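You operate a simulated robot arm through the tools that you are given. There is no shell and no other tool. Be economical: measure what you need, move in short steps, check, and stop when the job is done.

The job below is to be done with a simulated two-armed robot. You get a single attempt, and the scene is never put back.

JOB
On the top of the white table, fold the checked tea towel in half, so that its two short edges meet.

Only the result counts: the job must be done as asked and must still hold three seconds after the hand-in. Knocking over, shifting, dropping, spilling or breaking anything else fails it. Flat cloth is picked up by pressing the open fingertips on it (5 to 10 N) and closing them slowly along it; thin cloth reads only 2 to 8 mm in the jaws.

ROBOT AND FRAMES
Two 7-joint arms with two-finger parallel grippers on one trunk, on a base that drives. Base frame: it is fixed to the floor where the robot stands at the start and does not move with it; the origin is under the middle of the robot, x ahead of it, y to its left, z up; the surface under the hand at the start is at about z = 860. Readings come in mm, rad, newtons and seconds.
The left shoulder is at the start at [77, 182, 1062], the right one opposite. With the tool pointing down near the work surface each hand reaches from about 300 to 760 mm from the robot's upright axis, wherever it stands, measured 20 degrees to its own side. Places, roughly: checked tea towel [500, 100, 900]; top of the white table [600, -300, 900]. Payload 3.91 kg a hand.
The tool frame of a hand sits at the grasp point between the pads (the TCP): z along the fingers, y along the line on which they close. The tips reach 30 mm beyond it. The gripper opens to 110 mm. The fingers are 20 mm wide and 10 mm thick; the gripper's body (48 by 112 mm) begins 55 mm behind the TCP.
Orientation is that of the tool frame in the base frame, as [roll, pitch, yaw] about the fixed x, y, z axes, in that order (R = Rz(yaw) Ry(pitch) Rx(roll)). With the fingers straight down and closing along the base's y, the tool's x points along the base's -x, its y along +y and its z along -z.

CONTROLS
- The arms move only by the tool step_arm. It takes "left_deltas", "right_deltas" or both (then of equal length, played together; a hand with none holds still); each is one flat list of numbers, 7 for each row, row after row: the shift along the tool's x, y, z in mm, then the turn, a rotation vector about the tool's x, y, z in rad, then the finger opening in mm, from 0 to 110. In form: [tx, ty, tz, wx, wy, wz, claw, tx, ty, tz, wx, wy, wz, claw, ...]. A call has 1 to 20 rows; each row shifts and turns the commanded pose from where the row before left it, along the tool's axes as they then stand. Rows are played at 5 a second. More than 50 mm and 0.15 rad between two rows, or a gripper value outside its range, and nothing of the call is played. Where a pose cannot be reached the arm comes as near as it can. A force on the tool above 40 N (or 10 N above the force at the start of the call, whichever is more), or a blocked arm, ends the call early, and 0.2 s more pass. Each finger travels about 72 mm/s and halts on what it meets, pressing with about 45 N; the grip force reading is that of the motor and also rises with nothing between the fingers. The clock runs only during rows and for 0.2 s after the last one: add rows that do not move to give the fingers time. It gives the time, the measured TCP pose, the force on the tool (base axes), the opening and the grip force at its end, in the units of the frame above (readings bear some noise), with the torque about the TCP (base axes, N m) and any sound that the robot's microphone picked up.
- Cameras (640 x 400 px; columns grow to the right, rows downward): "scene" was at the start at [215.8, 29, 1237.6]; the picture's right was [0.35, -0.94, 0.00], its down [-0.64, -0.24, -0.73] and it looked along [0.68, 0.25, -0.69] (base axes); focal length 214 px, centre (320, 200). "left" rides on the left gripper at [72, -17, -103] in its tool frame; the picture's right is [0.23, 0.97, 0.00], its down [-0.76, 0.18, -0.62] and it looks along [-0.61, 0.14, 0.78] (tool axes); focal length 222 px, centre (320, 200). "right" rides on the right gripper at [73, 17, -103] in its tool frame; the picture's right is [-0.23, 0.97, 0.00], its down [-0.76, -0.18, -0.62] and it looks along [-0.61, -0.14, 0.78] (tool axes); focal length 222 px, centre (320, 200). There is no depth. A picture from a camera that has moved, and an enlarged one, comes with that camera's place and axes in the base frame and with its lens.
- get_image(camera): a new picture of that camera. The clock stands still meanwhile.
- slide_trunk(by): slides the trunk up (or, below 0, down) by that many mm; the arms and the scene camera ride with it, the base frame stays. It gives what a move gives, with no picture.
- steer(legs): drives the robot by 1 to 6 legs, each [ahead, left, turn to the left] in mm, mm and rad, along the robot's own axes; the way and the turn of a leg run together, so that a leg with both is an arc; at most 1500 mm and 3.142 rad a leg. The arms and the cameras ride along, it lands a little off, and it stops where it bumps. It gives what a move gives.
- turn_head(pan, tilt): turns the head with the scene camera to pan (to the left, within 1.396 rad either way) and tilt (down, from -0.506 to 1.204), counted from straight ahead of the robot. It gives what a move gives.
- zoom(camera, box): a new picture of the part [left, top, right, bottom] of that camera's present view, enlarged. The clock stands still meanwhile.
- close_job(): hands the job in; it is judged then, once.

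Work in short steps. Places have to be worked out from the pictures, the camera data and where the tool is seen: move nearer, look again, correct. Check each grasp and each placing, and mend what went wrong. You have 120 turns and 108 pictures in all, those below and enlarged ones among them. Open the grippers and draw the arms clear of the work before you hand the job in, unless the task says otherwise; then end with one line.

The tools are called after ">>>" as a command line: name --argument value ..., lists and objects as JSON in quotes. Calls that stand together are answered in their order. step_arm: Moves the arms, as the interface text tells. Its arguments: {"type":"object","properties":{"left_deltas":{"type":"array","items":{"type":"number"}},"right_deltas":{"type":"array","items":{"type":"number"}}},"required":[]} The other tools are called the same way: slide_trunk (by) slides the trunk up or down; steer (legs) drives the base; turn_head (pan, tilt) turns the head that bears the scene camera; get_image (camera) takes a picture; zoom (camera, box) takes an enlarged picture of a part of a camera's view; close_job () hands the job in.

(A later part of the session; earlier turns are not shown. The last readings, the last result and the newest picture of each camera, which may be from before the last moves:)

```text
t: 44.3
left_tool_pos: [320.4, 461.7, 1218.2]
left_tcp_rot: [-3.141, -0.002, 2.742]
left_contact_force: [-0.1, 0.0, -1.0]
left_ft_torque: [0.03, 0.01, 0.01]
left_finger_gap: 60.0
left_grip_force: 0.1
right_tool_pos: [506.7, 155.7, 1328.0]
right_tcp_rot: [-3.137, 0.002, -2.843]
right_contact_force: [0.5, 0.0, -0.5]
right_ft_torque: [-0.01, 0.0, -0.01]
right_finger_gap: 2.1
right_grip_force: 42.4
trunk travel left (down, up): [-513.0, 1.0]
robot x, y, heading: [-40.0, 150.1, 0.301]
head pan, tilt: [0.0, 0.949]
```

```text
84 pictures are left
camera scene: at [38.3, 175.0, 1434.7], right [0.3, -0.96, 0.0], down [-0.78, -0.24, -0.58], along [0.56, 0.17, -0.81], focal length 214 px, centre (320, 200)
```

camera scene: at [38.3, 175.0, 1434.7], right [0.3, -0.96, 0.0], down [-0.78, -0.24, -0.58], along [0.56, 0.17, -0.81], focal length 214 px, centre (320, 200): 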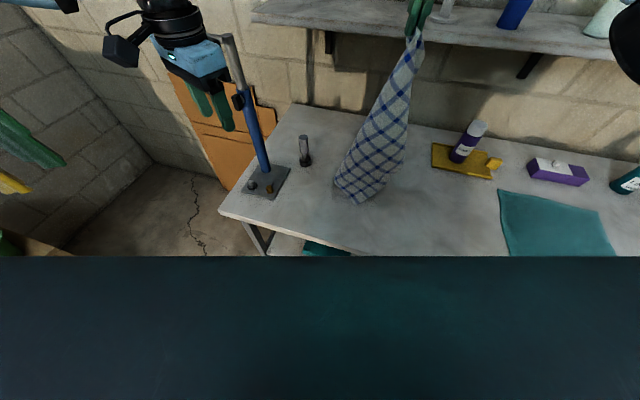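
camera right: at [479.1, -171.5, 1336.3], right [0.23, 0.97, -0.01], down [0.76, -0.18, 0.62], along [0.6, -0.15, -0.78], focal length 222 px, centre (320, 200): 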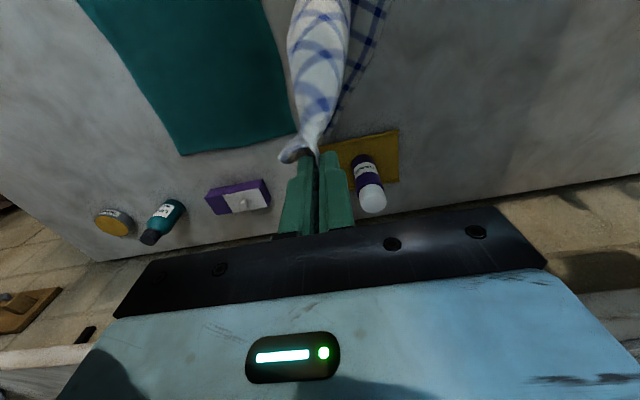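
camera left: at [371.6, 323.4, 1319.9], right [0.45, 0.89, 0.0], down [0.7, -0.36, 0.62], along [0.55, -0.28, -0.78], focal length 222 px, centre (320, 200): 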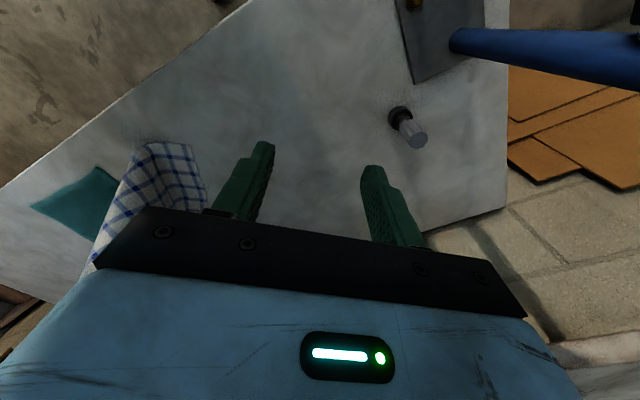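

Begin laying: turn back right in parts while lowering.

>>> steer --legs '[[0, 0, -0.12]]'

>>> step_arm --right_deltas '[0, -10, 30, 0, 0, 0, 0, 0, -20, 30, 0, 0, 0, 0, 0, -20, 30, 0, 0, 0, 0]'

>>> steer --legs '[[20, 0, -0.18]]'

>>> get_image --camera "scene"

```text
t: 45.3
left_tool_pos: [355.9, 416.1, 1217.5]
left_tcp_rot: [3.141, 0.0, 2.625]
left_contact_force: [0.3, -0.5, 0.7]
left_ft_torque: [0.0, -0.02, -0.02]
left_finger_gap: 59.8
left_grip_force: 0.1
right_tool_pos: [504.0, 91.1, 1327.8]
right_tcp_rot: [-3.137, -0.001, -2.962]
right_contact_force: [0.6, -0.3, -0.1]
right_ft_torque: [-0.02, 0.02, -0.01]
right_finger_gap: 2.1
right_grip_force: 41.8
trunk travel left (down, up): [-513.0, 1.0]
robot x, y, heading: [-41.6, 150.4, 0.182]
head pan, tilt: [0.0, 0.949]
```

```text
t: 46.1
left_tool_pos: [356.7, 415.1, 1217.5]
left_tcp_rot: [3.141, 0.001, 2.622]
left_contact_force: [0.4, -0.7, 0.5]
left_ft_torque: [0.01, 0.0, -0.02]
left_finger_gap: 60.2
left_grip_force: 0.2
right_tool_pos: [513.4, 40.0, 1236.9]
right_tcp_rot: [-3.138, -0.001, -2.964]
right_contact_force: [-0.5, 0.3, -0.2]
right_ft_torque: [-0.04, 0.03, -0.02]
right_finger_gap: 2.2
right_grip_force: 42.1
trunk travel left (down, up): [-513.0, 1.0]
robot x, y, heading: [-43.7, 150.6, 0.176]
head pan, tilt: [0.0, 0.949]
```

```text
t: 47.2
left_tool_pos: [417.6, 344.4, 1218.8]
left_tcp_rot: [-3.141, 0.0, 2.446]
left_contact_force: [-0.2, -0.3, 0.1]
left_ft_torque: [0.0, 0.0, -0.01]
left_finger_gap: 59.9
left_grip_force: 0.1
right_tool_pos: [504.0, -52.4, 1238.6]
right_tcp_rot: [-3.135, -0.002, 3.141]
right_contact_force: [0.0, 0.2, 0.1]
right_ft_torque: [-0.01, -0.02, 0.04]
right_finger_gap: 2.3
right_grip_force: 41.7
trunk travel left (down, up): [-513.0, 1.0]
robot x, y, heading: [-19.5, 151.9, 0.006]
head pan, tilt: [0.0, 0.949]
```

```text
83 pictures are left
camera scene: at [61.8, 152.8, 1434.7], right [0.0, -1.0, 0.0], down [-0.81, 0.0, -0.58], along [0.58, 0.0, -0.81], focal length 214 px, centre (320, 200)
```

scene: 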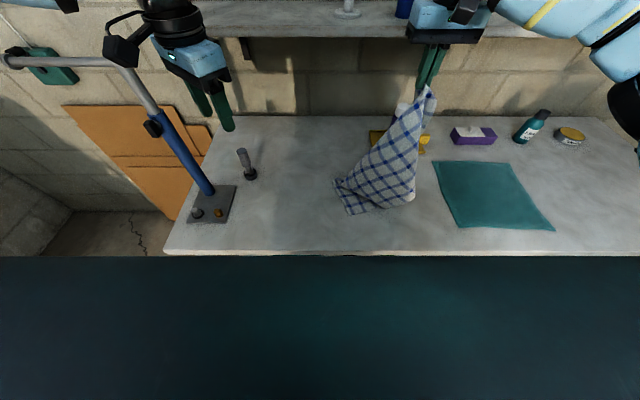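

Bottom is near (420–540, 60–100). Lower with the trunk in halves while moving the hand right and slightly forward.

>>> slide_trunk --by -95

>>> step_arm --right_deltas '[-15, -30, 0, 0, 0, 0, 0, -15, -30, 0, 0, 0, 0, 0, -10, -25, 0, 0, 0, 0, 0]'

>>> slide_trunk --by -93

>>> get_image --camera "scene"

```text
t: 48.5
left_tool_pos: [416.0, 344.1, 1122.2]
left_tcp_rot: [-3.141, 0.002, 2.447]
left_contact_force: [0.0, 0.4, 0.3]
left_ft_torque: [0.01, -0.01, -0.03]
left_finger_gap: 59.9
left_grip_force: 0.1
right_tool_pos: [502.9, -53.9, 1144.4]
right_tcp_rot: [-3.137, 0.0, -3.141]
right_contact_force: [-0.7, 0.4, 0.1]
right_ft_torque: [0.02, -0.03, 0.03]
right_finger_gap: 2.3
right_grip_force: 41.9
trunk travel left (down, up): [-418.0, 96.0]
robot x, y, heading: [-20.3, 151.2, 0.003]
head pan, tilt: [0.0, 0.949]
```

```text
t: 49.3
left_tool_pos: [415.8, 343.6, 1122.6]
left_tcp_rot: [3.141, -0.001, 2.446]
left_contact_force: [0.4, 0.3, 0.1]
left_ft_torque: [0.0, 0.04, -0.01]
left_finger_gap: 59.9
left_grip_force: 0.0
right_tool_pos: [543.8, -139.0, 1143.4]
right_tcp_rot: [-3.138, -0.001, 3.142]
right_contact_force: [0.5, 0.1, -1.0]
right_ft_torque: [0.02, -0.02, 0.04]
right_finger_gap: 2.3
right_grip_force: 41.8
trunk travel left (down, up): [-418.0, 96.0]
robot x, y, heading: [-19.5, 155.7, 0.006]
head pan, tilt: [0.0, 0.949]
```

```text
t: 50.6
left_tool_pos: [415.4, 343.0, 1029.2]
left_tcp_rot: [3.141, 0.003, 2.444]
left_contact_force: [-0.1, 0.4, -0.4]
left_ft_torque: [0.01, -0.02, -0.02]
left_finger_gap: 60.1
left_grip_force: 0.0
right_tool_pos: [543.8, -137.6, 1050.5]
right_tcp_rot: [-3.137, 0.001, 3.141]
right_contact_force: [0.0, -0.2, 0.0]
right_ft_torque: [0.01, 0.01, 0.05]
right_finger_gap: 2.0
right_grip_force: 42.7
trunk travel left (down, up): [-325.0, 189.0]
robot x, y, heading: [-21.4, 149.9, 0.003]
head pan, tilt: [0.0, 0.949]
```

```text
82 pictures are left
camera scene: at [190.1, 153.1, 1222.5], right [0.0, -1.0, 0.0], down [-0.81, 0.0, -0.58], along [0.58, 0.0, -0.81], focal length 214 px, centre (320, 200)
```

scene: 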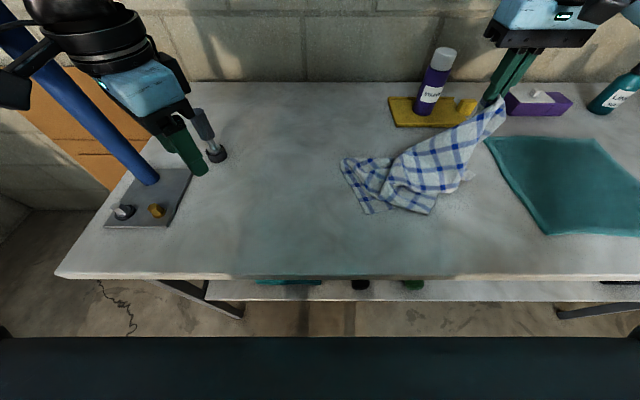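

Now it's laid roughly along the diagonal. Zoom to find the corners.

>>> zoom --camera "scene" --box '[330, 80, 520, 230]'

>>> get_image --camera "right"

```text
2.67 times, centred on (425, 155) of scene
camera zoom: at [190.1, 153.1, 1222.5], right [0.0, -1.0, 0.0], down [-0.81, 0.0, -0.58], along [0.58, 0.0, -0.81], focal length 572 px, centre (40, 320)
```

zoom: 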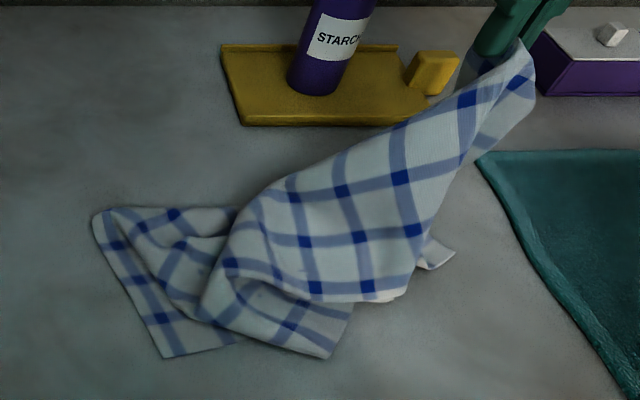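

```text
80 pictures are left
camera right: at [471.3, -120.5, 1154.4], right [0.23, 0.97, 0.0], down [0.76, -0.17, 0.63], along [0.61, -0.14, -0.78], focal length 222 px, centre (320, 200)
```

right: 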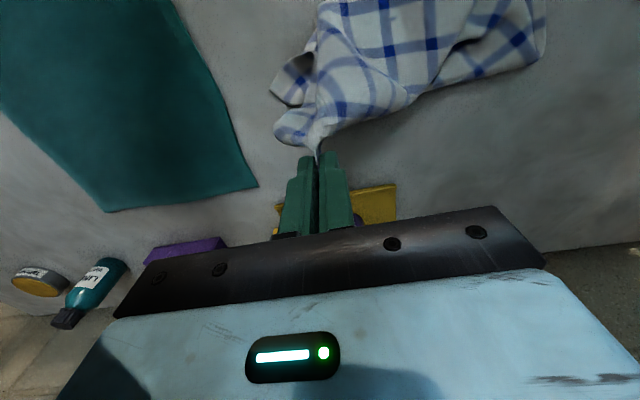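

I need to tell which corner is which; zoom in the right camera.

>>> zoom --camera "right" --box '[240, 0, 560, 180]'

```text
2.00 times, centred on (400, 90) of right
camera zoom: at [471.3, -120.5, 1154.4], right [0.23, 0.97, 0.0], down [0.76, -0.17, 0.63], along [0.61, -0.14, -0.78], focal length 444 px, centre (160, 420)
```

zoom: 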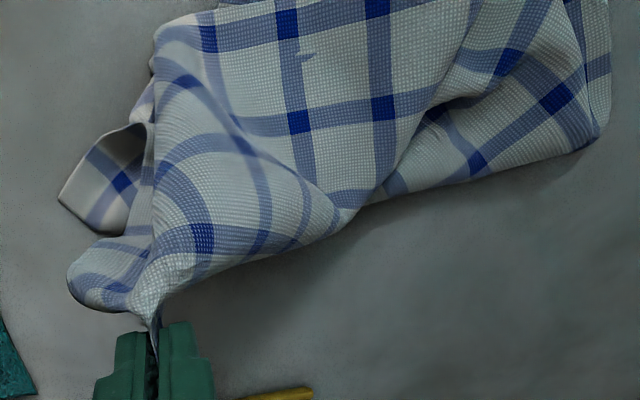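

Corners visible: C by the right, and A (417,59) and B (417,-65) at near-left. I'll take A with the left hand while the right holds its corner, then stretch the towel to sort it out. First shift the right hand nearer/left, drive right, and align the left wrist.

>>> step_arm --right_deltas '[20, 37, 0, 0, 0, 0, 0, 20, 37, 0, 0, 0, 0, 0, 20, 37, 0, 0, 0, 0, 0, 14, 37, 0, 0, 0, 0, 0, 0, 0, 0, 0, 0, 0, 0]' --left_deltas '[0, 0, 0, 0, 0, -0.14, 60, 0, 0, 0, 0, 0, -0.14, 60, 0, 0, 0, 0, 0, -0.14, 60, 0, 0, 0, 0, 0, -0.14, 50, 0, 0, 0, 0, 0, -0.14, 45]'

>>> steer --legs '[[15, -205, 0]]'

>>> get_image --camera "scene"

>>> get_image --camera "left"

```text
t: 51.8
left_tool_pos: [417.2, 343.1, 1029.1]
left_tcp_rot: [3.14, -0.001, -3.136]
left_contact_force: [-0.5, -0.5, -0.7]
left_ft_torque: [0.0, 0.02, -0.01]
left_finger_gap: 45.1
left_grip_force: 0.1
right_tool_pos: [470.4, 9.5, 1049.3]
right_tcp_rot: [-3.139, -0.001, 3.141]
right_contact_force: [0.5, -0.2, -0.3]
right_ft_torque: [0.06, -0.03, 0.06]
right_finger_gap: 2.0
right_grip_force: 41.9
trunk travel left (down, up): [-325.0, 189.0]
robot x, y, heading: [-23.0, 153.9, 0.005]
head pan, tilt: [0.0, 0.949]
```

```text
t: 54.2
left_tool_pos: [431.0, 136.4, 1028.7]
left_tcp_rot: [3.141, -0.001, -3.139]
left_contact_force: [-0.6, -0.4, 0.2]
left_ft_torque: [0.0, 0.04, 0.01]
left_finger_gap: 44.9
left_grip_force: 0.0
right_tool_pos: [485.2, -195.2, 1050.1]
right_tcp_rot: [-3.138, -0.001, 3.141]
right_contact_force: [-0.3, 0.6, -0.5]
right_ft_torque: [0.01, 0.0, 0.06]
right_finger_gap: 2.4
right_grip_force: 41.9
trunk travel left (down, up): [-325.0, 189.0]
robot x, y, heading: [-6.4, -50.5, 0.001]
head pan, tilt: [0.0, 0.949]
```

```text
78 pictures are left
camera scene: at [205.7, -52.3, 1222.5], right [0.0, -1.0, 0.0], down [-0.81, 0.0, -0.58], along [0.58, 0.0, -0.81], focal length 214 px, centre (320, 200)
```

scene: 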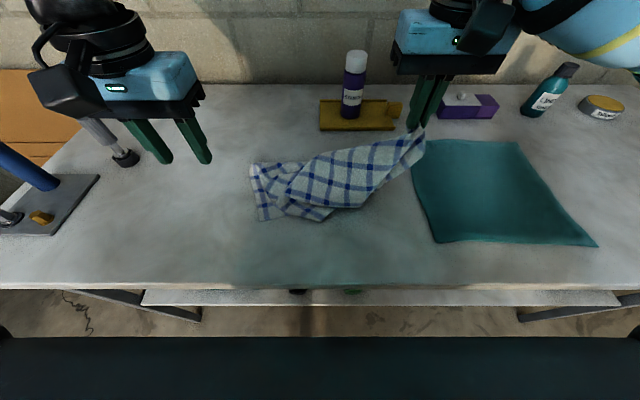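

```text
77 pictures are left
camera left: at [359.1, 120.7, 1133.3], right [-0.23, 0.97, 0.0], down [0.76, 0.18, 0.62], along [0.61, 0.14, -0.78], focal length 222 px, centre (320, 200)
```

left: 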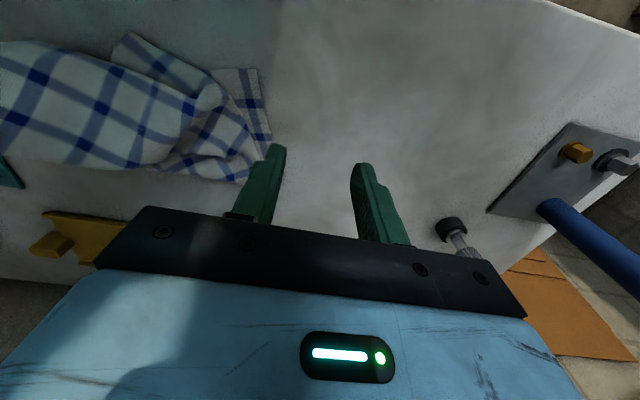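

Corner A is at ~(414,66). Drive 25 mm right and move the left hand to about (428,43) with a 36 mm opening.

>>> steer --legs '[[0, -25, 0]]'

>>> step_arm --left_deltas '[0, -25, 20, 0, 0, 0, 45, 1, -25, 25, 0, 0, 0, 36, 0, -18, 25, 0, 0, 0, 36, 0, 0, 25, 0, 0, 0, 36, 0, 0, 0, 0, 0, 0, 36]'

>>> get_image --camera "left"

```text
t: 55.1
left_tool_pos: [433.4, 112.3, 1030.9]
left_tcp_rot: [3.141, -0.001, -3.14]
left_contact_force: [0.1, -0.7, 0.6]
left_ft_torque: [0.05, -0.02, 0.0]
left_finger_gap: 45.1
left_grip_force: 0.0
right_tool_pos: [485.7, -219.8, 1050.4]
right_tcp_rot: [-3.135, 0.0, 3.14]
right_contact_force: [0.1, -0.1, -0.4]
right_ft_torque: [0.01, 0.01, 0.05]
right_finger_gap: 1.9
right_grip_force: 41.9
trunk travel left (down, up): [-325.0, 189.0]
robot x, y, heading: [-3.9, -75.5, 0.004]
head pan, tilt: [0.0, 0.949]
```

```text
t: 56.3
left_tool_pos: [430.9, 46.1, 936.5]
left_tcp_rot: [-3.141, -0.001, -3.14]
left_contact_force: [0.2, 1.0, -0.1]
left_ft_torque: [-0.01, 0.0, 0.0]
left_finger_gap: 35.8
left_grip_force: 0.1
right_tool_pos: [485.2, -220.4, 1049.9]
right_tcp_rot: [-3.138, -0.001, 3.139]
right_contact_force: [-0.3, 0.2, 0.3]
right_ft_torque: [0.04, 0.01, 0.05]
right_finger_gap: 2.1
right_grip_force: 41.6
trunk travel left (down, up): [-325.0, 189.0]
robot x, y, heading: [-7.3, -82.1, -0.003]
head pan, tilt: [0.0, 0.949]
```

```text
76 pictures are left
camera left: at [358.0, 28.0, 1039.6], right [-0.23, 0.97, 0.0], down [0.76, 0.18, 0.62], along [0.61, 0.14, -0.78], focal length 222 px, centre (320, 200)
```

left: 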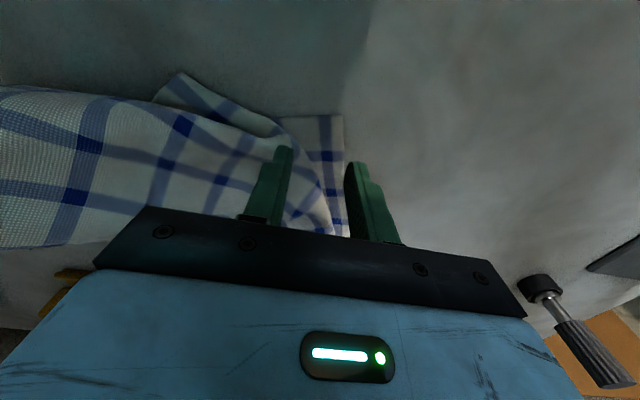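

A at ~(410,57). Shift to (424,32), opening 28, and descend.

>>> step_arm --left_deltas '[5, -7, 10, 0, 0, 0, 28, 2, -7, 10, 0, 0, 0, 28, 0, 0, 15, 0, 0, 0, 28, 0, 0, 8, 0, 0, 0, 28, 0, 0, 0, 0, 0, 0, 28]'

>>> get_image --camera "left"

```text
t: 57.5
left_tool_pos: [424.1, 31.4, 892.3]
left_tcp_rot: [-3.141, 0.002, -3.139]
left_contact_force: [-0.4, 1.0, 5.0]
left_ft_torque: [-0.09, -0.03, -0.03]
left_finger_gap: 27.8
left_grip_force: 0.0
right_tool_pos: [485.0, -220.4, 1049.1]
right_tcp_rot: [-3.136, 0.002, 3.139]
right_contact_force: [-0.2, 1.1, -0.7]
right_ft_torque: [0.0, -0.02, 0.08]
right_finger_gap: 2.3
right_grip_force: 41.6
trunk travel left (down, up): [-325.0, 189.0]
robot x, y, heading: [-4.9, -75.6, 0.003]
head pan, tilt: [0.0, 0.949]
```

```text
75 pictures are left
camera left: at [350.6, 14.2, 996.2], right [-0.23, 0.97, 0.0], down [0.76, 0.18, 0.62], along [0.61, 0.14, -0.78], focal length 222 px, centre (320, 200)
```

left: 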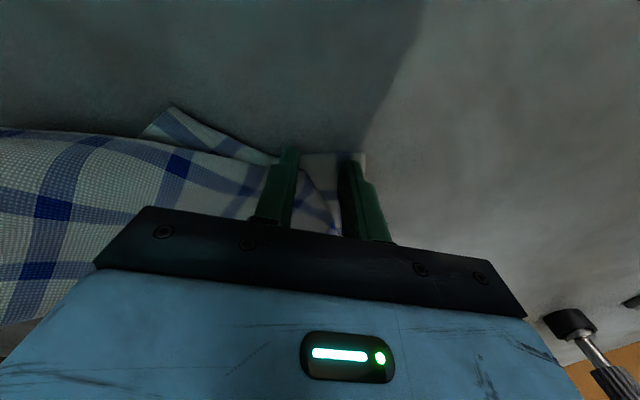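

5 N, resting on the inner (double-layer) finger. Tilt slightly so the outer finger presses too, then close slowly.

>>> step_arm --left_deltas '[0, 0, 0.5, 0.02, 0, 0, 28, 0, 0, 0.5, 0, 0, 0, 28, 0, 0, 0, 0, 0, 0, 28]'

```text
t: 58.3
left_tool_pos: [424.1, 32.4, 892.1]
left_tcp_rot: [-3.12, 0.003, -3.141]
left_contact_force: [-0.7, 2.7, 17.7]
left_ft_torque: [0.08, -0.08, -0.02]
left_finger_gap: 27.8
left_grip_force: 0.2
right_tool_pos: [485.0, -219.4, 1051.0]
right_tcp_rot: [-3.138, 0.003, 3.14]
right_contact_force: [0.3, 0.0, -0.3]
right_ft_torque: [-0.03, -0.01, 0.02]
right_finger_gap: 2.0
right_grip_force: 42.6
trunk travel left (down, up): [-325.0, 189.0]
robot x, y, heading: [-5.2, -78.7, -0.0]
head pan, tilt: [0.0, 0.949]
```

17.7 N, shared by both fingers; ease up 0.8 mm and close slowly.

>>> step_arm --left_deltas '[0, 0, -0.8, 0, 0, 0, 28, 0, 0, 0, 0, 0, 0, 24, 0, 0, 0, 0, 0, 0, 20, 0, 0, 0, 0, 0, 0, 16, 0, 0, 0, 0, 0, 0, 12, 0, 0, 0, 0, 0, 0, 8, 0, 0, 0, 0, 0, 0, 4, 0, 0, 0, 0, 0, 0, 0, 0, 0, 0, 0, 0, 0, 0, 0, 0, 0, 0, 0, 0, 0]'

>>> get_image --camera "left"

```text
t: 60.5
left_tool_pos: [423.4, 30.8, 891.7]
left_tcp_rot: [-3.12, 0.002, -3.14]
left_contact_force: [0.0, -1.2, 18.3]
left_ft_torque: [-0.1, -0.13, -0.01]
left_finger_gap: 1.1
left_grip_force: 41.2
right_tool_pos: [484.9, -219.6, 1050.0]
right_tcp_rot: [-3.139, 0.002, 3.139]
right_contact_force: [-0.4, 0.4, -1.2]
right_ft_torque: [0.02, -0.01, 0.04]
right_finger_gap: 2.4
right_grip_force: 42.2
trunk travel left (down, up): [-325.0, 189.0]
robot x, y, heading: [-7.6, -74.9, -0.001]
head pan, tilt: [0.0, 0.949]
```

```text
74 pictures are left
camera left: at [350.0, 15.9, 996.1], right [-0.23, 0.97, -0.02], down [0.76, 0.19, 0.62], along [0.61, 0.13, -0.78], focal length 222 px, centre (320, 200)
```

left: 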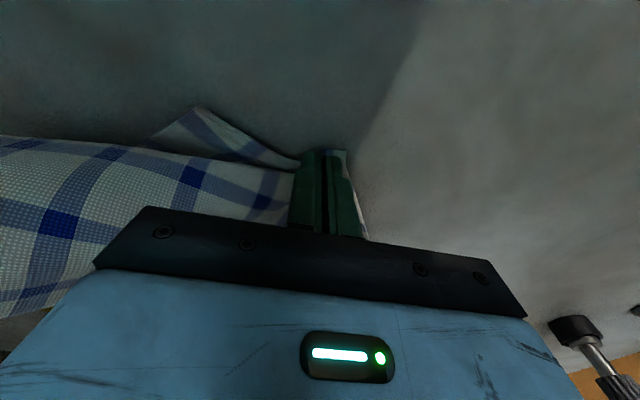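

Gap 1.1 mm — uncertain. Lift 60 mm and look.

>>> step_arm --left_deltas '[0, 0, -15, 0, 0, 0, 0, 0, 0, -20, 0, 0, 0, 0, 0, 0, -25, 0, 0, 0, 0, 0, 0, 0, 0, 0, 0, 0]'

>>> get_image --camera "left"

>>> get_image --camera "scene"

```text
t: 61.5
left_tool_pos: [423.8, 32.7, 951.6]
left_tcp_rot: [-3.12, 0.0, -3.14]
left_contact_force: [0.0, 0.2, 0.0]
left_ft_torque: [0.0, -0.02, -0.01]
left_finger_gap: 1.1
left_grip_force: 41.4
right_tool_pos: [485.0, -220.0, 1051.4]
right_tcp_rot: [-3.135, -0.001, 3.14]
right_contact_force: [-0.3, 0.8, -0.7]
right_ft_torque: [0.01, 0.01, 0.05]
right_finger_gap: 2.2
right_grip_force: 42.5
trunk travel left (down, up): [-325.0, 189.0]
robot x, y, heading: [-5.7, -77.1, 0.001]
head pan, tilt: [0.0, 0.949]
```

```text
73 pictures are left
camera left: at [350.9, 16.8, 1055.6], right [-0.23, 0.97, -0.02], down [0.76, 0.19, 0.62], along [0.61, 0.13, -0.79], focal length 222 px, centre (320, 200)
```

left: 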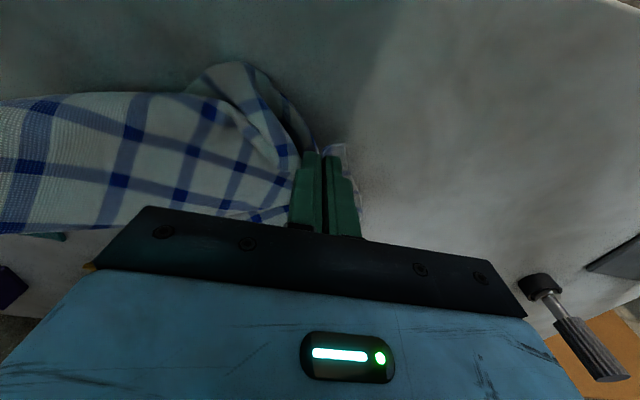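

```text
72 pictures are left
camera scene: at [205.9, -76.9, 1222.4], right [0.0, -1.0, 0.0], down [-0.81, 0.0, -0.58], along [0.58, 0.0, -0.81], focal length 214 px, centre (320, 200)
```

scene: 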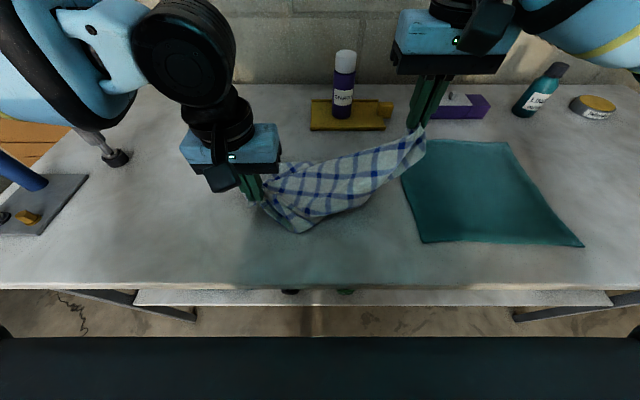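

Both corners are held. Raise the left hand level with the right, drive left away from the teal cloth, lift the trunk, and look.

>>> step_arm --left_deltas '[0, 10, -33, 0, 0, 0, 0, 0, 15, -33, 0, 0, 0, 0, 0, 15, -33, 0, 0, 0, 0, 0, 0, 0, 0, 0, 0, 0]'

>>> steer --legs '[[0, 170, 0]]'

>>> slide_trunk --by 188

>>> get_image --camera "scene"

```text
t: 62.5
left_tool_pos: [424.3, 74.5, 1050.6]
left_tcp_rot: [-3.12, 0.0, -3.141]
left_contact_force: [0.5, -0.4, 0.1]
left_ft_torque: [-0.04, -0.05, 0.0]
left_finger_gap: 1.1
left_grip_force: 41.6
right_tool_pos: [486.6, -220.7, 1050.6]
right_tcp_rot: [-3.136, -0.001, 3.137]
right_contact_force: [-0.2, -0.3, -0.5]
right_ft_torque: [0.01, -0.01, 0.01]
right_finger_gap: 1.9
right_grip_force: 41.8
trunk travel left (down, up): [-325.0, 189.0]
robot x, y, heading: [-7.1, -78.4, 0.005]
head pan, tilt: [0.0, 0.949]
```

```text
t: 64.6
left_tool_pos: [423.9, 244.9, 1049.6]
left_tcp_rot: [-3.122, 0.0, -3.141]
left_contact_force: [-0.4, -0.9, 0.0]
left_ft_torque: [0.04, 0.0, -0.04]
left_finger_gap: 1.1
left_grip_force: 40.3
right_tool_pos: [483.6, -49.6, 1049.9]
right_tcp_rot: [-3.136, 0.001, 3.141]
right_contact_force: [-0.5, -0.1, -0.2]
right_ft_torque: [0.02, 0.02, 0.03]
right_finger_gap: 2.3
right_grip_force: 42.3
trunk travel left (down, up): [-325.0, 189.0]
robot x, y, heading: [-2.9, 94.5, 0.002]
head pan, tilt: [0.0, 0.949]
```

```text
t: 66.7
left_tool_pos: [424.9, 245.2, 1236.6]
left_tcp_rot: [-3.122, -0.001, -3.138]
left_contact_force: [0.9, 0.3, -0.3]
left_ft_torque: [0.02, -0.01, -0.02]
left_finger_gap: 1.3
left_grip_force: 40.9
right_tool_pos: [486.0, -50.0, 1236.5]
right_tcp_rot: [-3.135, -0.002, -3.141]
right_contact_force: [0.4, 0.4, -0.3]
right_ft_torque: [0.0, 0.01, 0.01]
right_finger_gap: 2.4
right_grip_force: 42.3
trunk travel left (down, up): [-513.0, 1.0]
robot x, y, heading: [-5.6, 91.3, 0.003]
head pan, tilt: [0.0, 0.949]
```

```text
71 pictures are left
camera scene: at [77.9, 92.8, 1434.4], right [0.0, -1.0, 0.0], down [-0.81, 0.0, -0.58], along [0.58, 0.0, -0.81], focal length 214 px, centre (320, 200)
```

scene: 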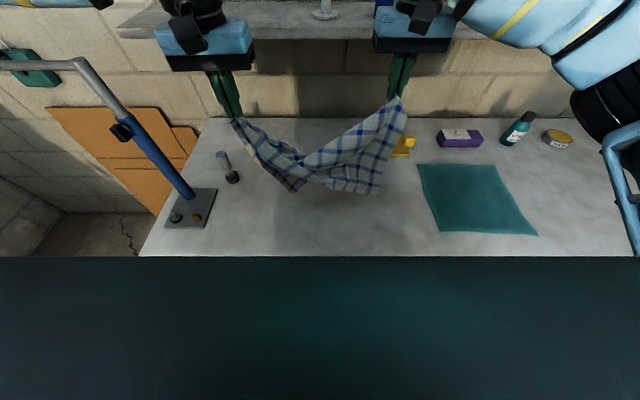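

>>> zoom --camera "scene" --box '[200, 60, 430, 210]'

```text
2.67 times, centred on (315, 135) of scene
camera zoom: at [77.9, 92.8, 1434.4], right [0.0, -1.0, 0.0], down [-0.81, 0.0, -0.58], along [0.58, 0.0, -0.81], focal length 572 px, centre (333, 373)
```

zoom: 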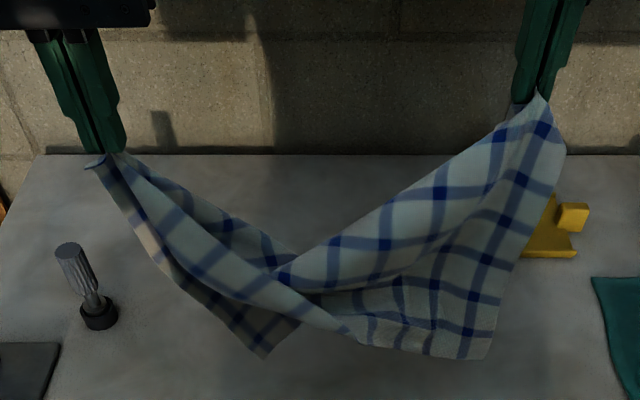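

The two held corners are diagonal ones: FR in the right hand, NL in the left, with NR hanging under the right hand and FL under the left. I'll spread the hands to stretch the diagonal, rotated so NR falls toward me and FL away, then lower it flat.

>>> step_arm --left_deltas '[-33, 8, 0, 0, 0, 0, 0, -33, 8, 0, 0, 0, 0, 0, -33, 8, 0, 0, 0, 0, 0, -33, 8, 0, 0, 0, 0, 0, -33, 8, 0, 0, 0, 0, 0, 0, 0, 0, 0, 0, 0, 0]' --right_deltas '[-1, -26, 0, 0, 0, 0, 0, -1, -26, 0, 0, 0, 0, 0, -1, -26, 0, 0, 0, 0, 0, -1, -26, 0, 0, 0, 0, 0, -1, -26, 0, 0, 0, 0, 0, 0, 0, 0, 0, 0, 0, 0]'

>>> get_image --camera "scene"

```text
t: 68.1
left_tool_pos: [516.4, 318.4, 1238.3]
left_tcp_rot: [-3.122, 0.0, 3.141]
left_contact_force: [-0.6, -4.7, -0.3]
left_ft_torque: [-0.17, 0.0, -0.05]
left_finger_gap: 1.1
left_grip_force: 41.3
left hand out of reach, approached as far as the arm can: row 1, 2, 3, 4, 5
right_tool_pos: [490.1, -179.0, 1236.5]
right_tcp_rot: [-3.139, 0.001, -3.141]
right_contact_force: [1.0, 5.2, -0.3]
right_ft_torque: [0.14, -0.03, -0.03]
right_finger_gap: 2.1
right_grip_force: 42.8
trunk travel left (down, up): [-513.0, 1.0]
robot x, y, heading: [-4.3, 91.4, -0.002]
head pan, tilt: [0.0, 0.949]
```

```text
69 pictures are left
camera scene: at [76.6, 92.6, 1434.7], right [0.0, -1.0, 0.0], down [-0.81, 0.0, -0.58], along [0.58, 0.0, -0.81], focal length 214 px, centre (320, 200)
```

scene: 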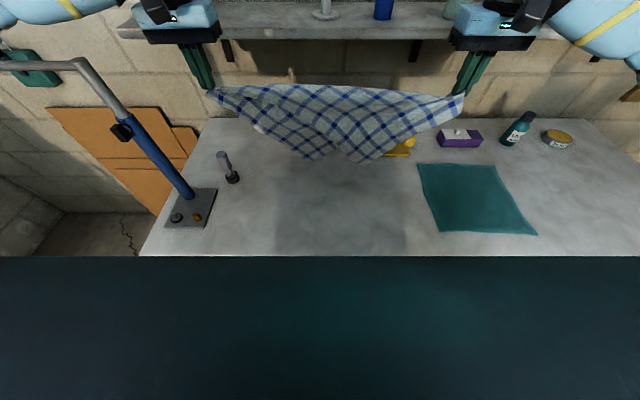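

The diagonal is taut. Zoom to see how the two flaps hang.

>>> zoom --camera "scene" --box '[200, 60, 480, 200]'

```text
2.29 times, centred on (340, 130) of scene
camera zoom: at [76.6, 92.6, 1434.7], right [0.0, -1.0, 0.0], down [-0.81, 0.0, -0.58], along [0.58, 0.0, -0.81], focal length 490 px, centre (274, 360)
```

zoom: 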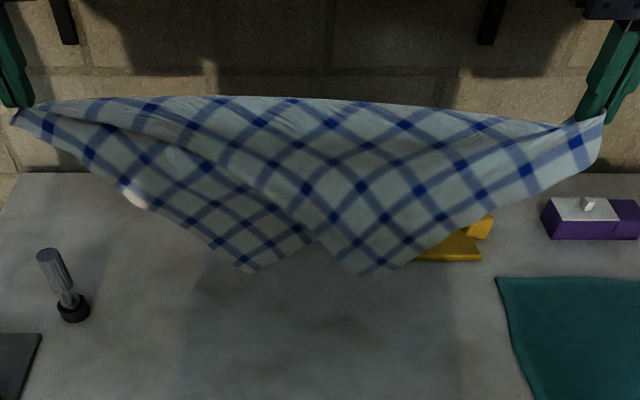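

NR hangs in front (near side), which is what I want. Lower while moving both hands forward so the NR flap trails toward me on top.

>>> slide_trunk --by -100

>>> step_arm --left_deltas '[-10, -5, 0, 0, 0, 0, 0, -10, -5, 0, 0, 0, 0, 0, -10, 0, 0, 0, 0, 0, 0]' --right_deltas '[-15, 0, 0, 0, 0, 0, 0, -15, 0, 0, 0, 0, 0, 0, -15, 0, 0, 0, 0, 0, 0]'

>>> slide_trunk --by -88

>>> get_image --camera "scene"

```text
t: 69.4
left_tool_pos: [516.0, 319.6, 1141.7]
left_tcp_rot: [-3.12, 0.002, -3.139]
left_contact_force: [-0.5, -5.6, 1.3]
left_ft_torque: [-0.14, 0.03, -0.04]
left_finger_gap: 1.0
left_grip_force: 40.5
right_tool_pos: [489.6, -178.9, 1138.5]
right_tcp_rot: [-3.138, 0.003, -3.141]
right_contact_force: [0.9, 5.8, -0.8]
right_ft_torque: [0.19, 0.04, -0.05]
right_finger_gap: 2.6
right_grip_force: 42.4
trunk travel left (down, up): [-413.0, 101.0]
robot x, y, heading: [-7.6, 93.5, 0.002]
head pan, tilt: [0.0, 0.949]
```

```text
t: 70.2
left_tool_pos: [547.1, 309.3, 1138.2]
left_tcp_rot: [-3.122, 0.001, -3.139]
left_contact_force: [-0.5, -2.3, 0.4]
left_ft_torque: [-0.1, 0.03, 0.02]
left_finger_gap: 1.1
left_grip_force: 40.8
right_tool_pos: [536.2, -179.2, 1140.1]
right_tcp_rot: [-3.139, 0.0, 3.141]
right_contact_force: [0.8, 3.7, -0.4]
right_ft_torque: [0.1, 0.02, -0.02]
right_finger_gap: 2.5
right_grip_force: 42.7
trunk travel left (down, up): [-413.0, 101.0]
robot x, y, heading: [-6.9, 90.8, 0.002]
head pan, tilt: [0.0, 0.949]
```

```text
t: 71.5
left_tool_pos: [545.9, 309.5, 1052.6]
left_tcp_rot: [-3.122, 0.001, -3.139]
left_contact_force: [0.6, -2.8, 0.1]
left_ft_torque: [-0.1, -0.04, -0.01]
left_finger_gap: 1.1
left_grip_force: 41.4
right_tool_pos: [534.6, -179.3, 1050.7]
right_tcp_rot: [-3.139, 0.001, 3.141]
right_contact_force: [0.2, 2.6, -0.1]
right_ft_torque: [0.09, -0.05, -0.02]
right_finger_gap: 2.3
right_grip_force: 42.1
trunk travel left (down, up): [-325.0, 189.0]
robot x, y, heading: [-6.8, 93.8, 0.008]
head pan, tilt: [0.0, 0.949]
```

```text
67 pictures are left
camera scene: at [205.2, 93.0, 1222.5], right [0.0, -1.0, 0.0], down [-0.81, 0.0, -0.58], along [0.58, 0.0, -0.81], focal length 214 px, centre (320, 200)
```

scene: 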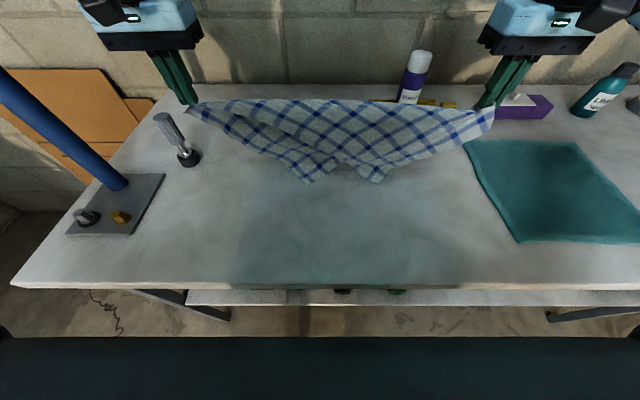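

Continue lowering and moving forward 45 mm.

>>> step_arm --left_deltas '[-10, -3, 20, 0, 0, 0, 0, -10, -3, 20, 0, 0, 0, 0, -10, 0, 20, 0, 0, 0, 0, -10, 0, 20, 0, 0, 0, 0, 0, 0, 20, 0, 0, 0, 0, 0, 0, 0, 0, 0, 0, 0]' --right_deltas '[-10, 0, 20, 0, 0, 0, 0, -10, 0, 20, 0, 0, 0, 0, -10, 0, 20, 0, 0, 0, 0, -10, 0, 20, 0, 0, 0, 0, 0, 0, 20, 0, 0, 0, 0, 0, 0, 0, 0, 0, 0, 0]'

>>> get_image --camera "scene"

```text
t: 72.8
left_tool_pos: [585.1, 301.8, 950.8]
left_tcp_rot: [-3.121, 0.0, -3.14]
left_contact_force: [0.0, -2.2, -0.2]
left_ft_torque: [-0.1, 0.02, -0.04]
left_finger_gap: 1.0
left_grip_force: 41.5
right_tool_pos: [575.4, -180.3, 950.8]
right_tcp_rot: [-3.137, 0.0, 3.141]
right_contact_force: [-0.4, 3.1, -0.4]
right_ft_torque: [0.06, 0.03, -0.03]
right_finger_gap: 2.4
right_grip_force: 41.8
trunk travel left (down, up): [-325.0, 189.0]
robot x, y, heading: [-6.1, 92.0, 0.004]
head pan, tilt: [0.0, 0.949]
```

```text
66 pictures are left
camera scene: at [205.5, 93.2, 1222.5], right [0.0, -1.0, 0.0], down [-0.81, 0.0, -0.58], along [0.58, 0.0, -0.81], focal length 214 px, centre (320, 200)
```

scene: 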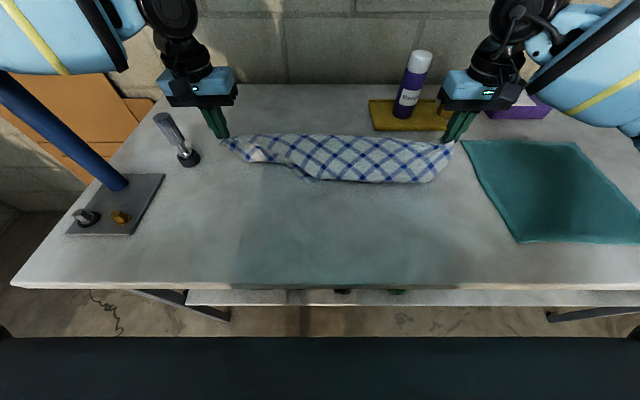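

The flap tucked under. Raise and bring the hands back toward me, then sweep forward with the flap tip dragging behind before lowering.

>>> step_arm --left_deltas '[24, 0, -33, 0, 0, 0, 0, 24, 0, -33, 0, 0, 0, 0, 24, 0, -33, 0, 0, 0, 0, 24, 0, -33, 0, 0, 0, 0, 24, 0, -33, 0, 0, 0, 0, 24, 0, -33, 0, 0, 0, 0, 0, 0, 0, 0, 0, 0, 0, 0, 0, 0, 0, 0, 0, 0]' --right_deltas '[24, 0, -33, 0, 0, 0, 0, 24, 0, -33, 0, 0, 0, 0, 24, 0, -33, 0, 0, 0, 0, 24, 0, -33, 0, 0, 0, 0, 24, 0, -33, 0, 0, 0, 0, 24, 0, -33, 0, 0, 0, 0, 0, 0, 0, 0, 0, 0, 0, 0, 0, 0, 0, 0, 0, 0]'

>>> step_arm --left_deltas '[0, 0, 20, 0, 0, 0, 0, -20, 0, 10, 0, 0, 0, 0, -25, 0, 5, 0, 0, 0, 0, -25, 0, 10, 0, 0, 0, 0, -25, 0, 15, 0, 0, 0, 0, -25, 0, 20, 0, 0, 0, 0, -25, 0, 20, 0, 0, 0, 0]' --right_deltas '[0, 0, 20, 0, 0, 0, 0, -20, 0, 10, 0, 0, 0, 0, -25, 0, 5, 0, 0, 0, 0, -25, 0, 10, 0, 0, 0, 0, -25, 0, 15, 0, 0, 0, 0, -25, 0, 20, 0, 0, 0, 0, -25, 0, 20, 0, 0, 0, 0]'

>>> get_image --camera "scene"

```text
t: 74.7
left_tool_pos: [440.7, 305.1, 1150.8]
left_tcp_rot: [-3.121, 0.0, -3.141]
left_contact_force: [0.0, -4.0, 0.7]
left_ft_torque: [-0.09, 0.0, -0.02]
left_finger_gap: 1.1
left_grip_force: 41.1
right_tool_pos: [430.9, -179.3, 1149.9]
right_tcp_rot: [-3.137, 0.001, -3.141]
right_contact_force: [-0.7, 2.5, 0.4]
right_ft_torque: [0.1, 0.0, -0.04]
right_finger_gap: 2.0
right_grip_force: 42.1
trunk travel left (down, up): [-325.0, 189.0]
robot x, y, heading: [-8.2, 93.5, -0.001]
head pan, tilt: [0.0, 0.949]
```

```text
t: 76.2
left_tool_pos: [571.0, 319.2, 1044.9]
left_tcp_rot: [-3.119, -0.001, -3.137]
left_contact_force: [0.9, -4.9, 0.1]
left_ft_torque: [-0.18, 0.01, -0.03]
left_finger_gap: 0.9
left_grip_force: 41.1
left hand out of reach, approached as far as the arm can: row 7
right_tool_pos: [577.0, -177.9, 1048.9]
right_tcp_rot: [-3.136, 0.0, -3.14]
right_contact_force: [-0.6, 5.0, 0.2]
right_ft_torque: [0.14, -0.03, -0.05]
right_finger_gap: 2.1
right_grip_force: 42.7
trunk travel left (down, up): [-325.0, 189.0]
robot x, y, heading: [-6.6, 94.8, 0.004]
head pan, tilt: [0.0, 0.949]
```

```text
65 pictures are left
camera scene: at [205.7, 94.3, 1222.4], right [0.0, -1.0, 0.0], down [-0.81, 0.0, -0.58], along [0.58, 0.0, -0.81], focal length 214 px, centre (320, 200)
```

scene: 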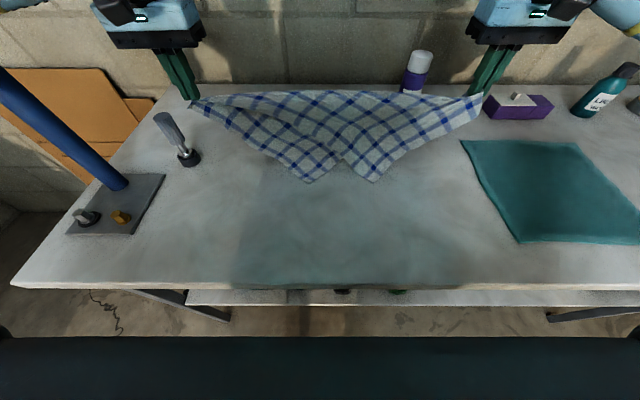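

The flap now leans toward me. Lower straight down and look.

>>> step_arm --left_deltas '[0, -4, 25, 0, 0, 0, 0, 0, -4, 25, 0, 0, 0, 0, -5, 0, 25, 0, 0, 0, 0, -5, 0, 25, 0, 0, 0, 0, 0, 0, 0, 0, 0, 0, 0]' --right_deltas '[-5, 0, 25, 0, 0, 0, 0, -5, 0, 25, 0, 0, 0, 0, -5, 0, 25, 0, 0, 0, 0, -5, 0, 25, 0, 0, 0, 0, 0, 0, 0, 0, 0, 0, 0]'

>>> get_image --camera "scene"

```text
t: 77.5
left_tool_pos: [579.1, 307.1, 945.5]
left_tcp_rot: [-3.12, 0.001, -3.141]
left_contact_force: [0.3, -2.4, 0.0]
left_ft_torque: [-0.1, 0.01, 0.0]
left_finger_gap: 1.1
left_grip_force: 41.6
right_tool_pos: [595.2, -181.2, 947.7]
right_tcp_rot: [-3.136, 0.0, -3.14]
right_contact_force: [-0.2, 3.0, -0.6]
right_ft_torque: [0.09, 0.01, 0.04]
right_finger_gap: 2.5
right_grip_force: 42.4
trunk travel left (down, up): [-325.0, 189.0]
robot x, y, heading: [-4.6, 93.6, 0.002]
head pan, tilt: [0.0, 0.949]
```

```text
64 pictures are left
camera scene: at [205.1, 93.0, 1222.6], right [0.0, -1.0, 0.0], down [-0.81, 0.0, -0.58], along [0.58, 0.0, -0.81], focal length 214 px, centre (320, 200)
```

scene: 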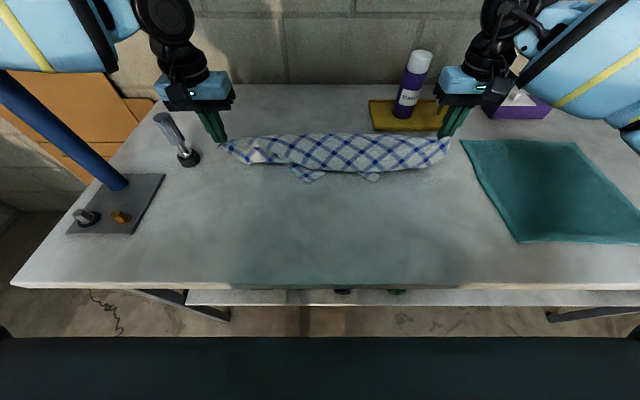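

The flaps keep tucking under. I'll use the table's front edge: raise the towel, back off so both flaps hang in front of the edge, lower, then pull forward so the flaps drag up flat behind with NR on top.

>>> step_arm --left_deltas '[20, 0, -33, 0, 0, 0, 0, 27, 0, -33, 0, 0, 0, 0, 27, 0, -33, 0, 0, 0, 0, 27, 0, -33, 0, 0, 0, 0, 27, 0, -33, 0, 0, 0, 0, 27, 0, -33, 0, 0, 0, 0, 27, 0, -33, 0, 0, 0, 0, 0, 0, 0, 0, 0, 0, 0]' --right_deltas '[34, 0, -33, 0, 0, 0, 0, 27, 0, -33, 0, 0, 0, 0, 27, 0, -33, 0, 0, 0, 0, 27, 0, -33, 0, 0, 0, 0, 27, 0, -33, 0, 0, 0, 0, 27, 0, -33, 0, 0, 0, 0, 27, 0, -33, 0, 0, 0, 0, 0, 0, 0, 0, 0, 0, 0]'

>>> steer --legs '[[-135, 0, 0]]'

>>> get_image --camera "scene"

```text
t: 79.2
left_tool_pos: [401.6, 309.7, 1176.7]
left_tcp_rot: [-3.121, -0.002, -3.14]
left_contact_force: [1.0, -3.3, -0.6]
left_ft_torque: [-0.11, 0.01, 0.0]
left_finger_gap: 1.0
left_grip_force: 40.9
right_tool_pos: [400.8, -181.0, 1179.4]
right_tcp_rot: [-3.14, -0.001, -3.141]
right_contact_force: [0.2, 2.8, 0.6]
right_ft_torque: [0.13, -0.01, 0.0]
right_finger_gap: 2.4
right_grip_force: 42.8
trunk travel left (down, up): [-325.0, 189.0]
robot x, y, heading: [-4.1, 92.2, -0.001]
head pan, tilt: [0.0, 0.949]
```

```text
t: 80.6
left_tool_pos: [263.7, 309.6, 1177.0]
left_tcp_rot: [-3.12, -0.001, -3.137]
left_contact_force: [-0.6, -3.4, -0.6]
left_ft_torque: [-0.11, 0.02, -0.02]
left_finger_gap: 1.0
left_grip_force: 41.1
right_tool_pos: [264.9, -179.7, 1179.0]
right_tcp_rot: [-3.138, 0.001, -3.141]
right_contact_force: [-0.7, 4.6, -0.2]
right_ft_torque: [0.12, -0.01, -0.01]
right_finger_gap: 2.3
right_grip_force: 42.3
trunk travel left (down, up): [-325.0, 189.0]
robot x, y, heading: [-141.9, 92.0, 0.005]
head pan, tilt: [0.0, 0.949]
```

```text
63 pictures are left
camera scene: at [69.9, 92.9, 1222.5], right [0.0, -1.0, 0.0], down [-0.81, 0.0, -0.58], along [0.58, 0.0, -0.81], focal length 214 px, centre (320, 200)
```

scene: 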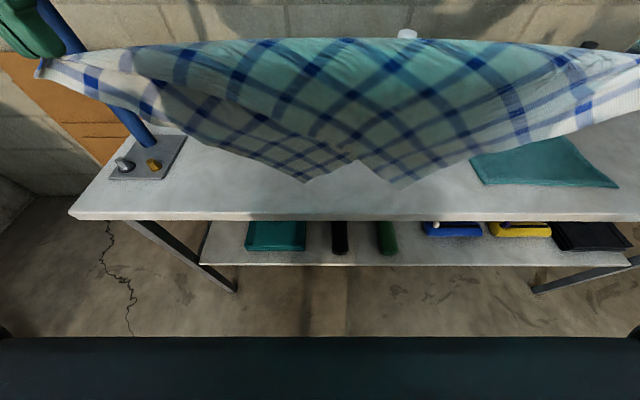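

Tips still seem a bit over the table; back off another 45 mm and let it settle.

>>> steer --legs '[[-45, 0, 0]]'

>>> step_arm --left_deltas '[0, 0, 10, 0, 0, 0, 0, 0, 0, 10, 0, 0, 0, 0, 0, 0, 0, 0, 0, 0, 0, 0, 0, 0, 0, 0, 0, 0]' --right_deltas '[0, 0, 10, 0, 0, 0, 0, 0, 0, 10, 0, 0, 0, 0, 0, 0, 0, 0, 0, 0, 0, 0, 0, 0, 0, 0, 0, 0]'

>>> get_image --camera "scene"

```text
t: 81.5
left_tool_pos: [219.1, 310.7, 1176.4]
left_tcp_rot: [-3.121, 0.002, -3.138]
left_contact_force: [-1.7, -3.2, -0.3]
left_ft_torque: [-0.1, -0.02, -0.01]
left_finger_gap: 1.0
left_grip_force: 41.2
right_tool_pos: [221.9, -179.2, 1178.7]
right_tcp_rot: [-3.139, 0.001, -3.14]
right_contact_force: [-0.7, 2.6, -0.3]
right_ft_torque: [0.08, -0.03, 0.02]
right_finger_gap: 2.5
right_grip_force: 42.4
trunk travel left (down, up): [-325.0, 189.0]
robot x, y, heading: [-186.7, 91.8, 0.007]
head pan, tilt: [0.0, 0.949]
```

```text
t: 82.5
left_tool_pos: [219.6, 309.8, 1156.2]
left_tcp_rot: [-3.121, 0.002, -3.139]
left_contact_force: [-0.9, -3.4, -1.2]
left_ft_torque: [-0.12, -0.03, -0.03]
left_finger_gap: 1.2
left_grip_force: 41.1
right_tool_pos: [221.0, -179.3, 1160.1]
right_tcp_rot: [-3.138, 0.001, 3.141]
right_contact_force: [-0.4, 3.7, -0.3]
right_ft_torque: [0.07, 0.01, -0.03]
right_finger_gap: 2.3
right_grip_force: 42.2
trunk travel left (down, up): [-325.0, 189.0]
robot x, y, heading: [-185.8, 91.1, 0.004]
head pan, tilt: [0.0, 0.949]
```

```text
62 pictures are left
camera scene: at [25.9, 92.7, 1222.5], right [0.0, -1.0, 0.0], down [-0.81, 0.0, -0.58], along [0.58, 0.0, -0.81], focal length 214 px, centre (320, 200)
```

scene: 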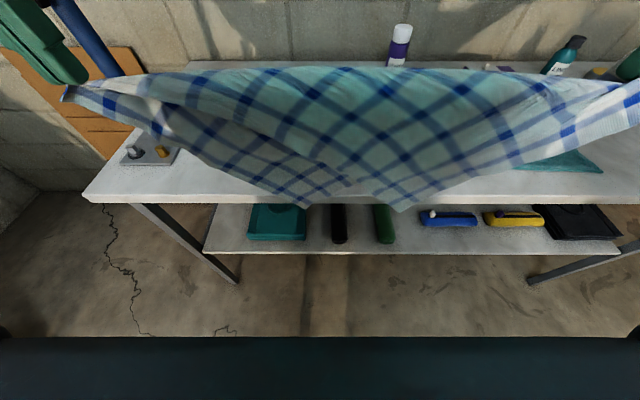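

Flaps hang in front of the table edge now. Lower both hands ~220 mm.

>>> step_arm --left_deltas '[0, 0, 33, 0, 0, 0, 0, 0, 0, 33, 0, 0, 0, 0, 0, 0, 33, 0, 0, 0, 0, 0, 0, 33, 0, 0, 0, 0, 0, 0, 33, 0, 0, 0, 0, 0, 0, 33, 0, 0, 0, 0, 0, 0, 20, 0, 0, 0, 0, 0, 0, 0, 0, 0, 0, 0]' --right_deltas '[0, 0, 33, 0, 0, 0, 0, 0, 0, 33, 0, 0, 0, 0, 0, 0, 33, 0, 0, 0, 0, 0, 0, 33, 0, 0, 0, 0, 0, 0, 33, 0, 0, 0, 0, 0, 0, 33, 0, 0, 0, 0, 0, 0, 23, 0, 0, 0, 0, 0, 0, 0, 0, 0, 0, 0]'

>>> get_image --camera "scene"

```text
t: 84.3
left_tool_pos: [219.9, 305.9, 939.7]
left_tcp_rot: [-3.119, 0.0, -3.138]
left_contact_force: [-0.2, -2.6, -0.3]
left_ft_torque: [-0.04, 0.0, 0.0]
left_finger_gap: 1.2
left_grip_force: 41.2
right_tool_pos: [221.0, -180.3, 938.9]
right_tcp_rot: [-3.14, 0.002, -3.14]
right_contact_force: [-0.3, 2.8, -0.3]
right_ft_torque: [0.11, 0.0, 0.0]
right_finger_gap: 2.1
right_grip_force: 42.0
trunk travel left (down, up): [-325.0, 189.0]
robot x, y, heading: [-183.8, 90.7, 0.002]
head pan, tilt: [0.0, 0.949]
```

```text
61 pictures are left
camera scene: at [25.8, 92.8, 1222.5], right [0.0, -1.0, 0.0], down [-0.81, 0.0, -0.58], along [0.58, 0.0, -0.81], focal length 214 px, centre (320, 200)
```

scene: 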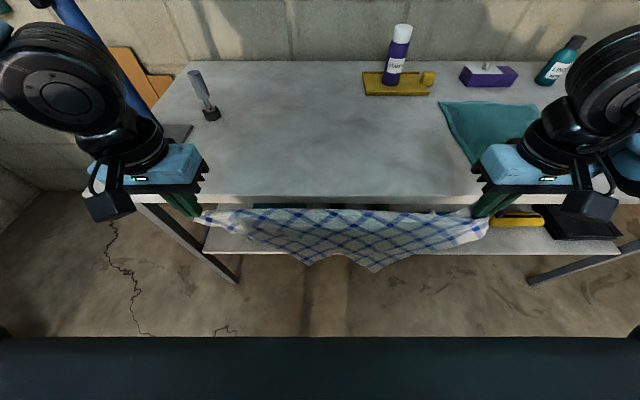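

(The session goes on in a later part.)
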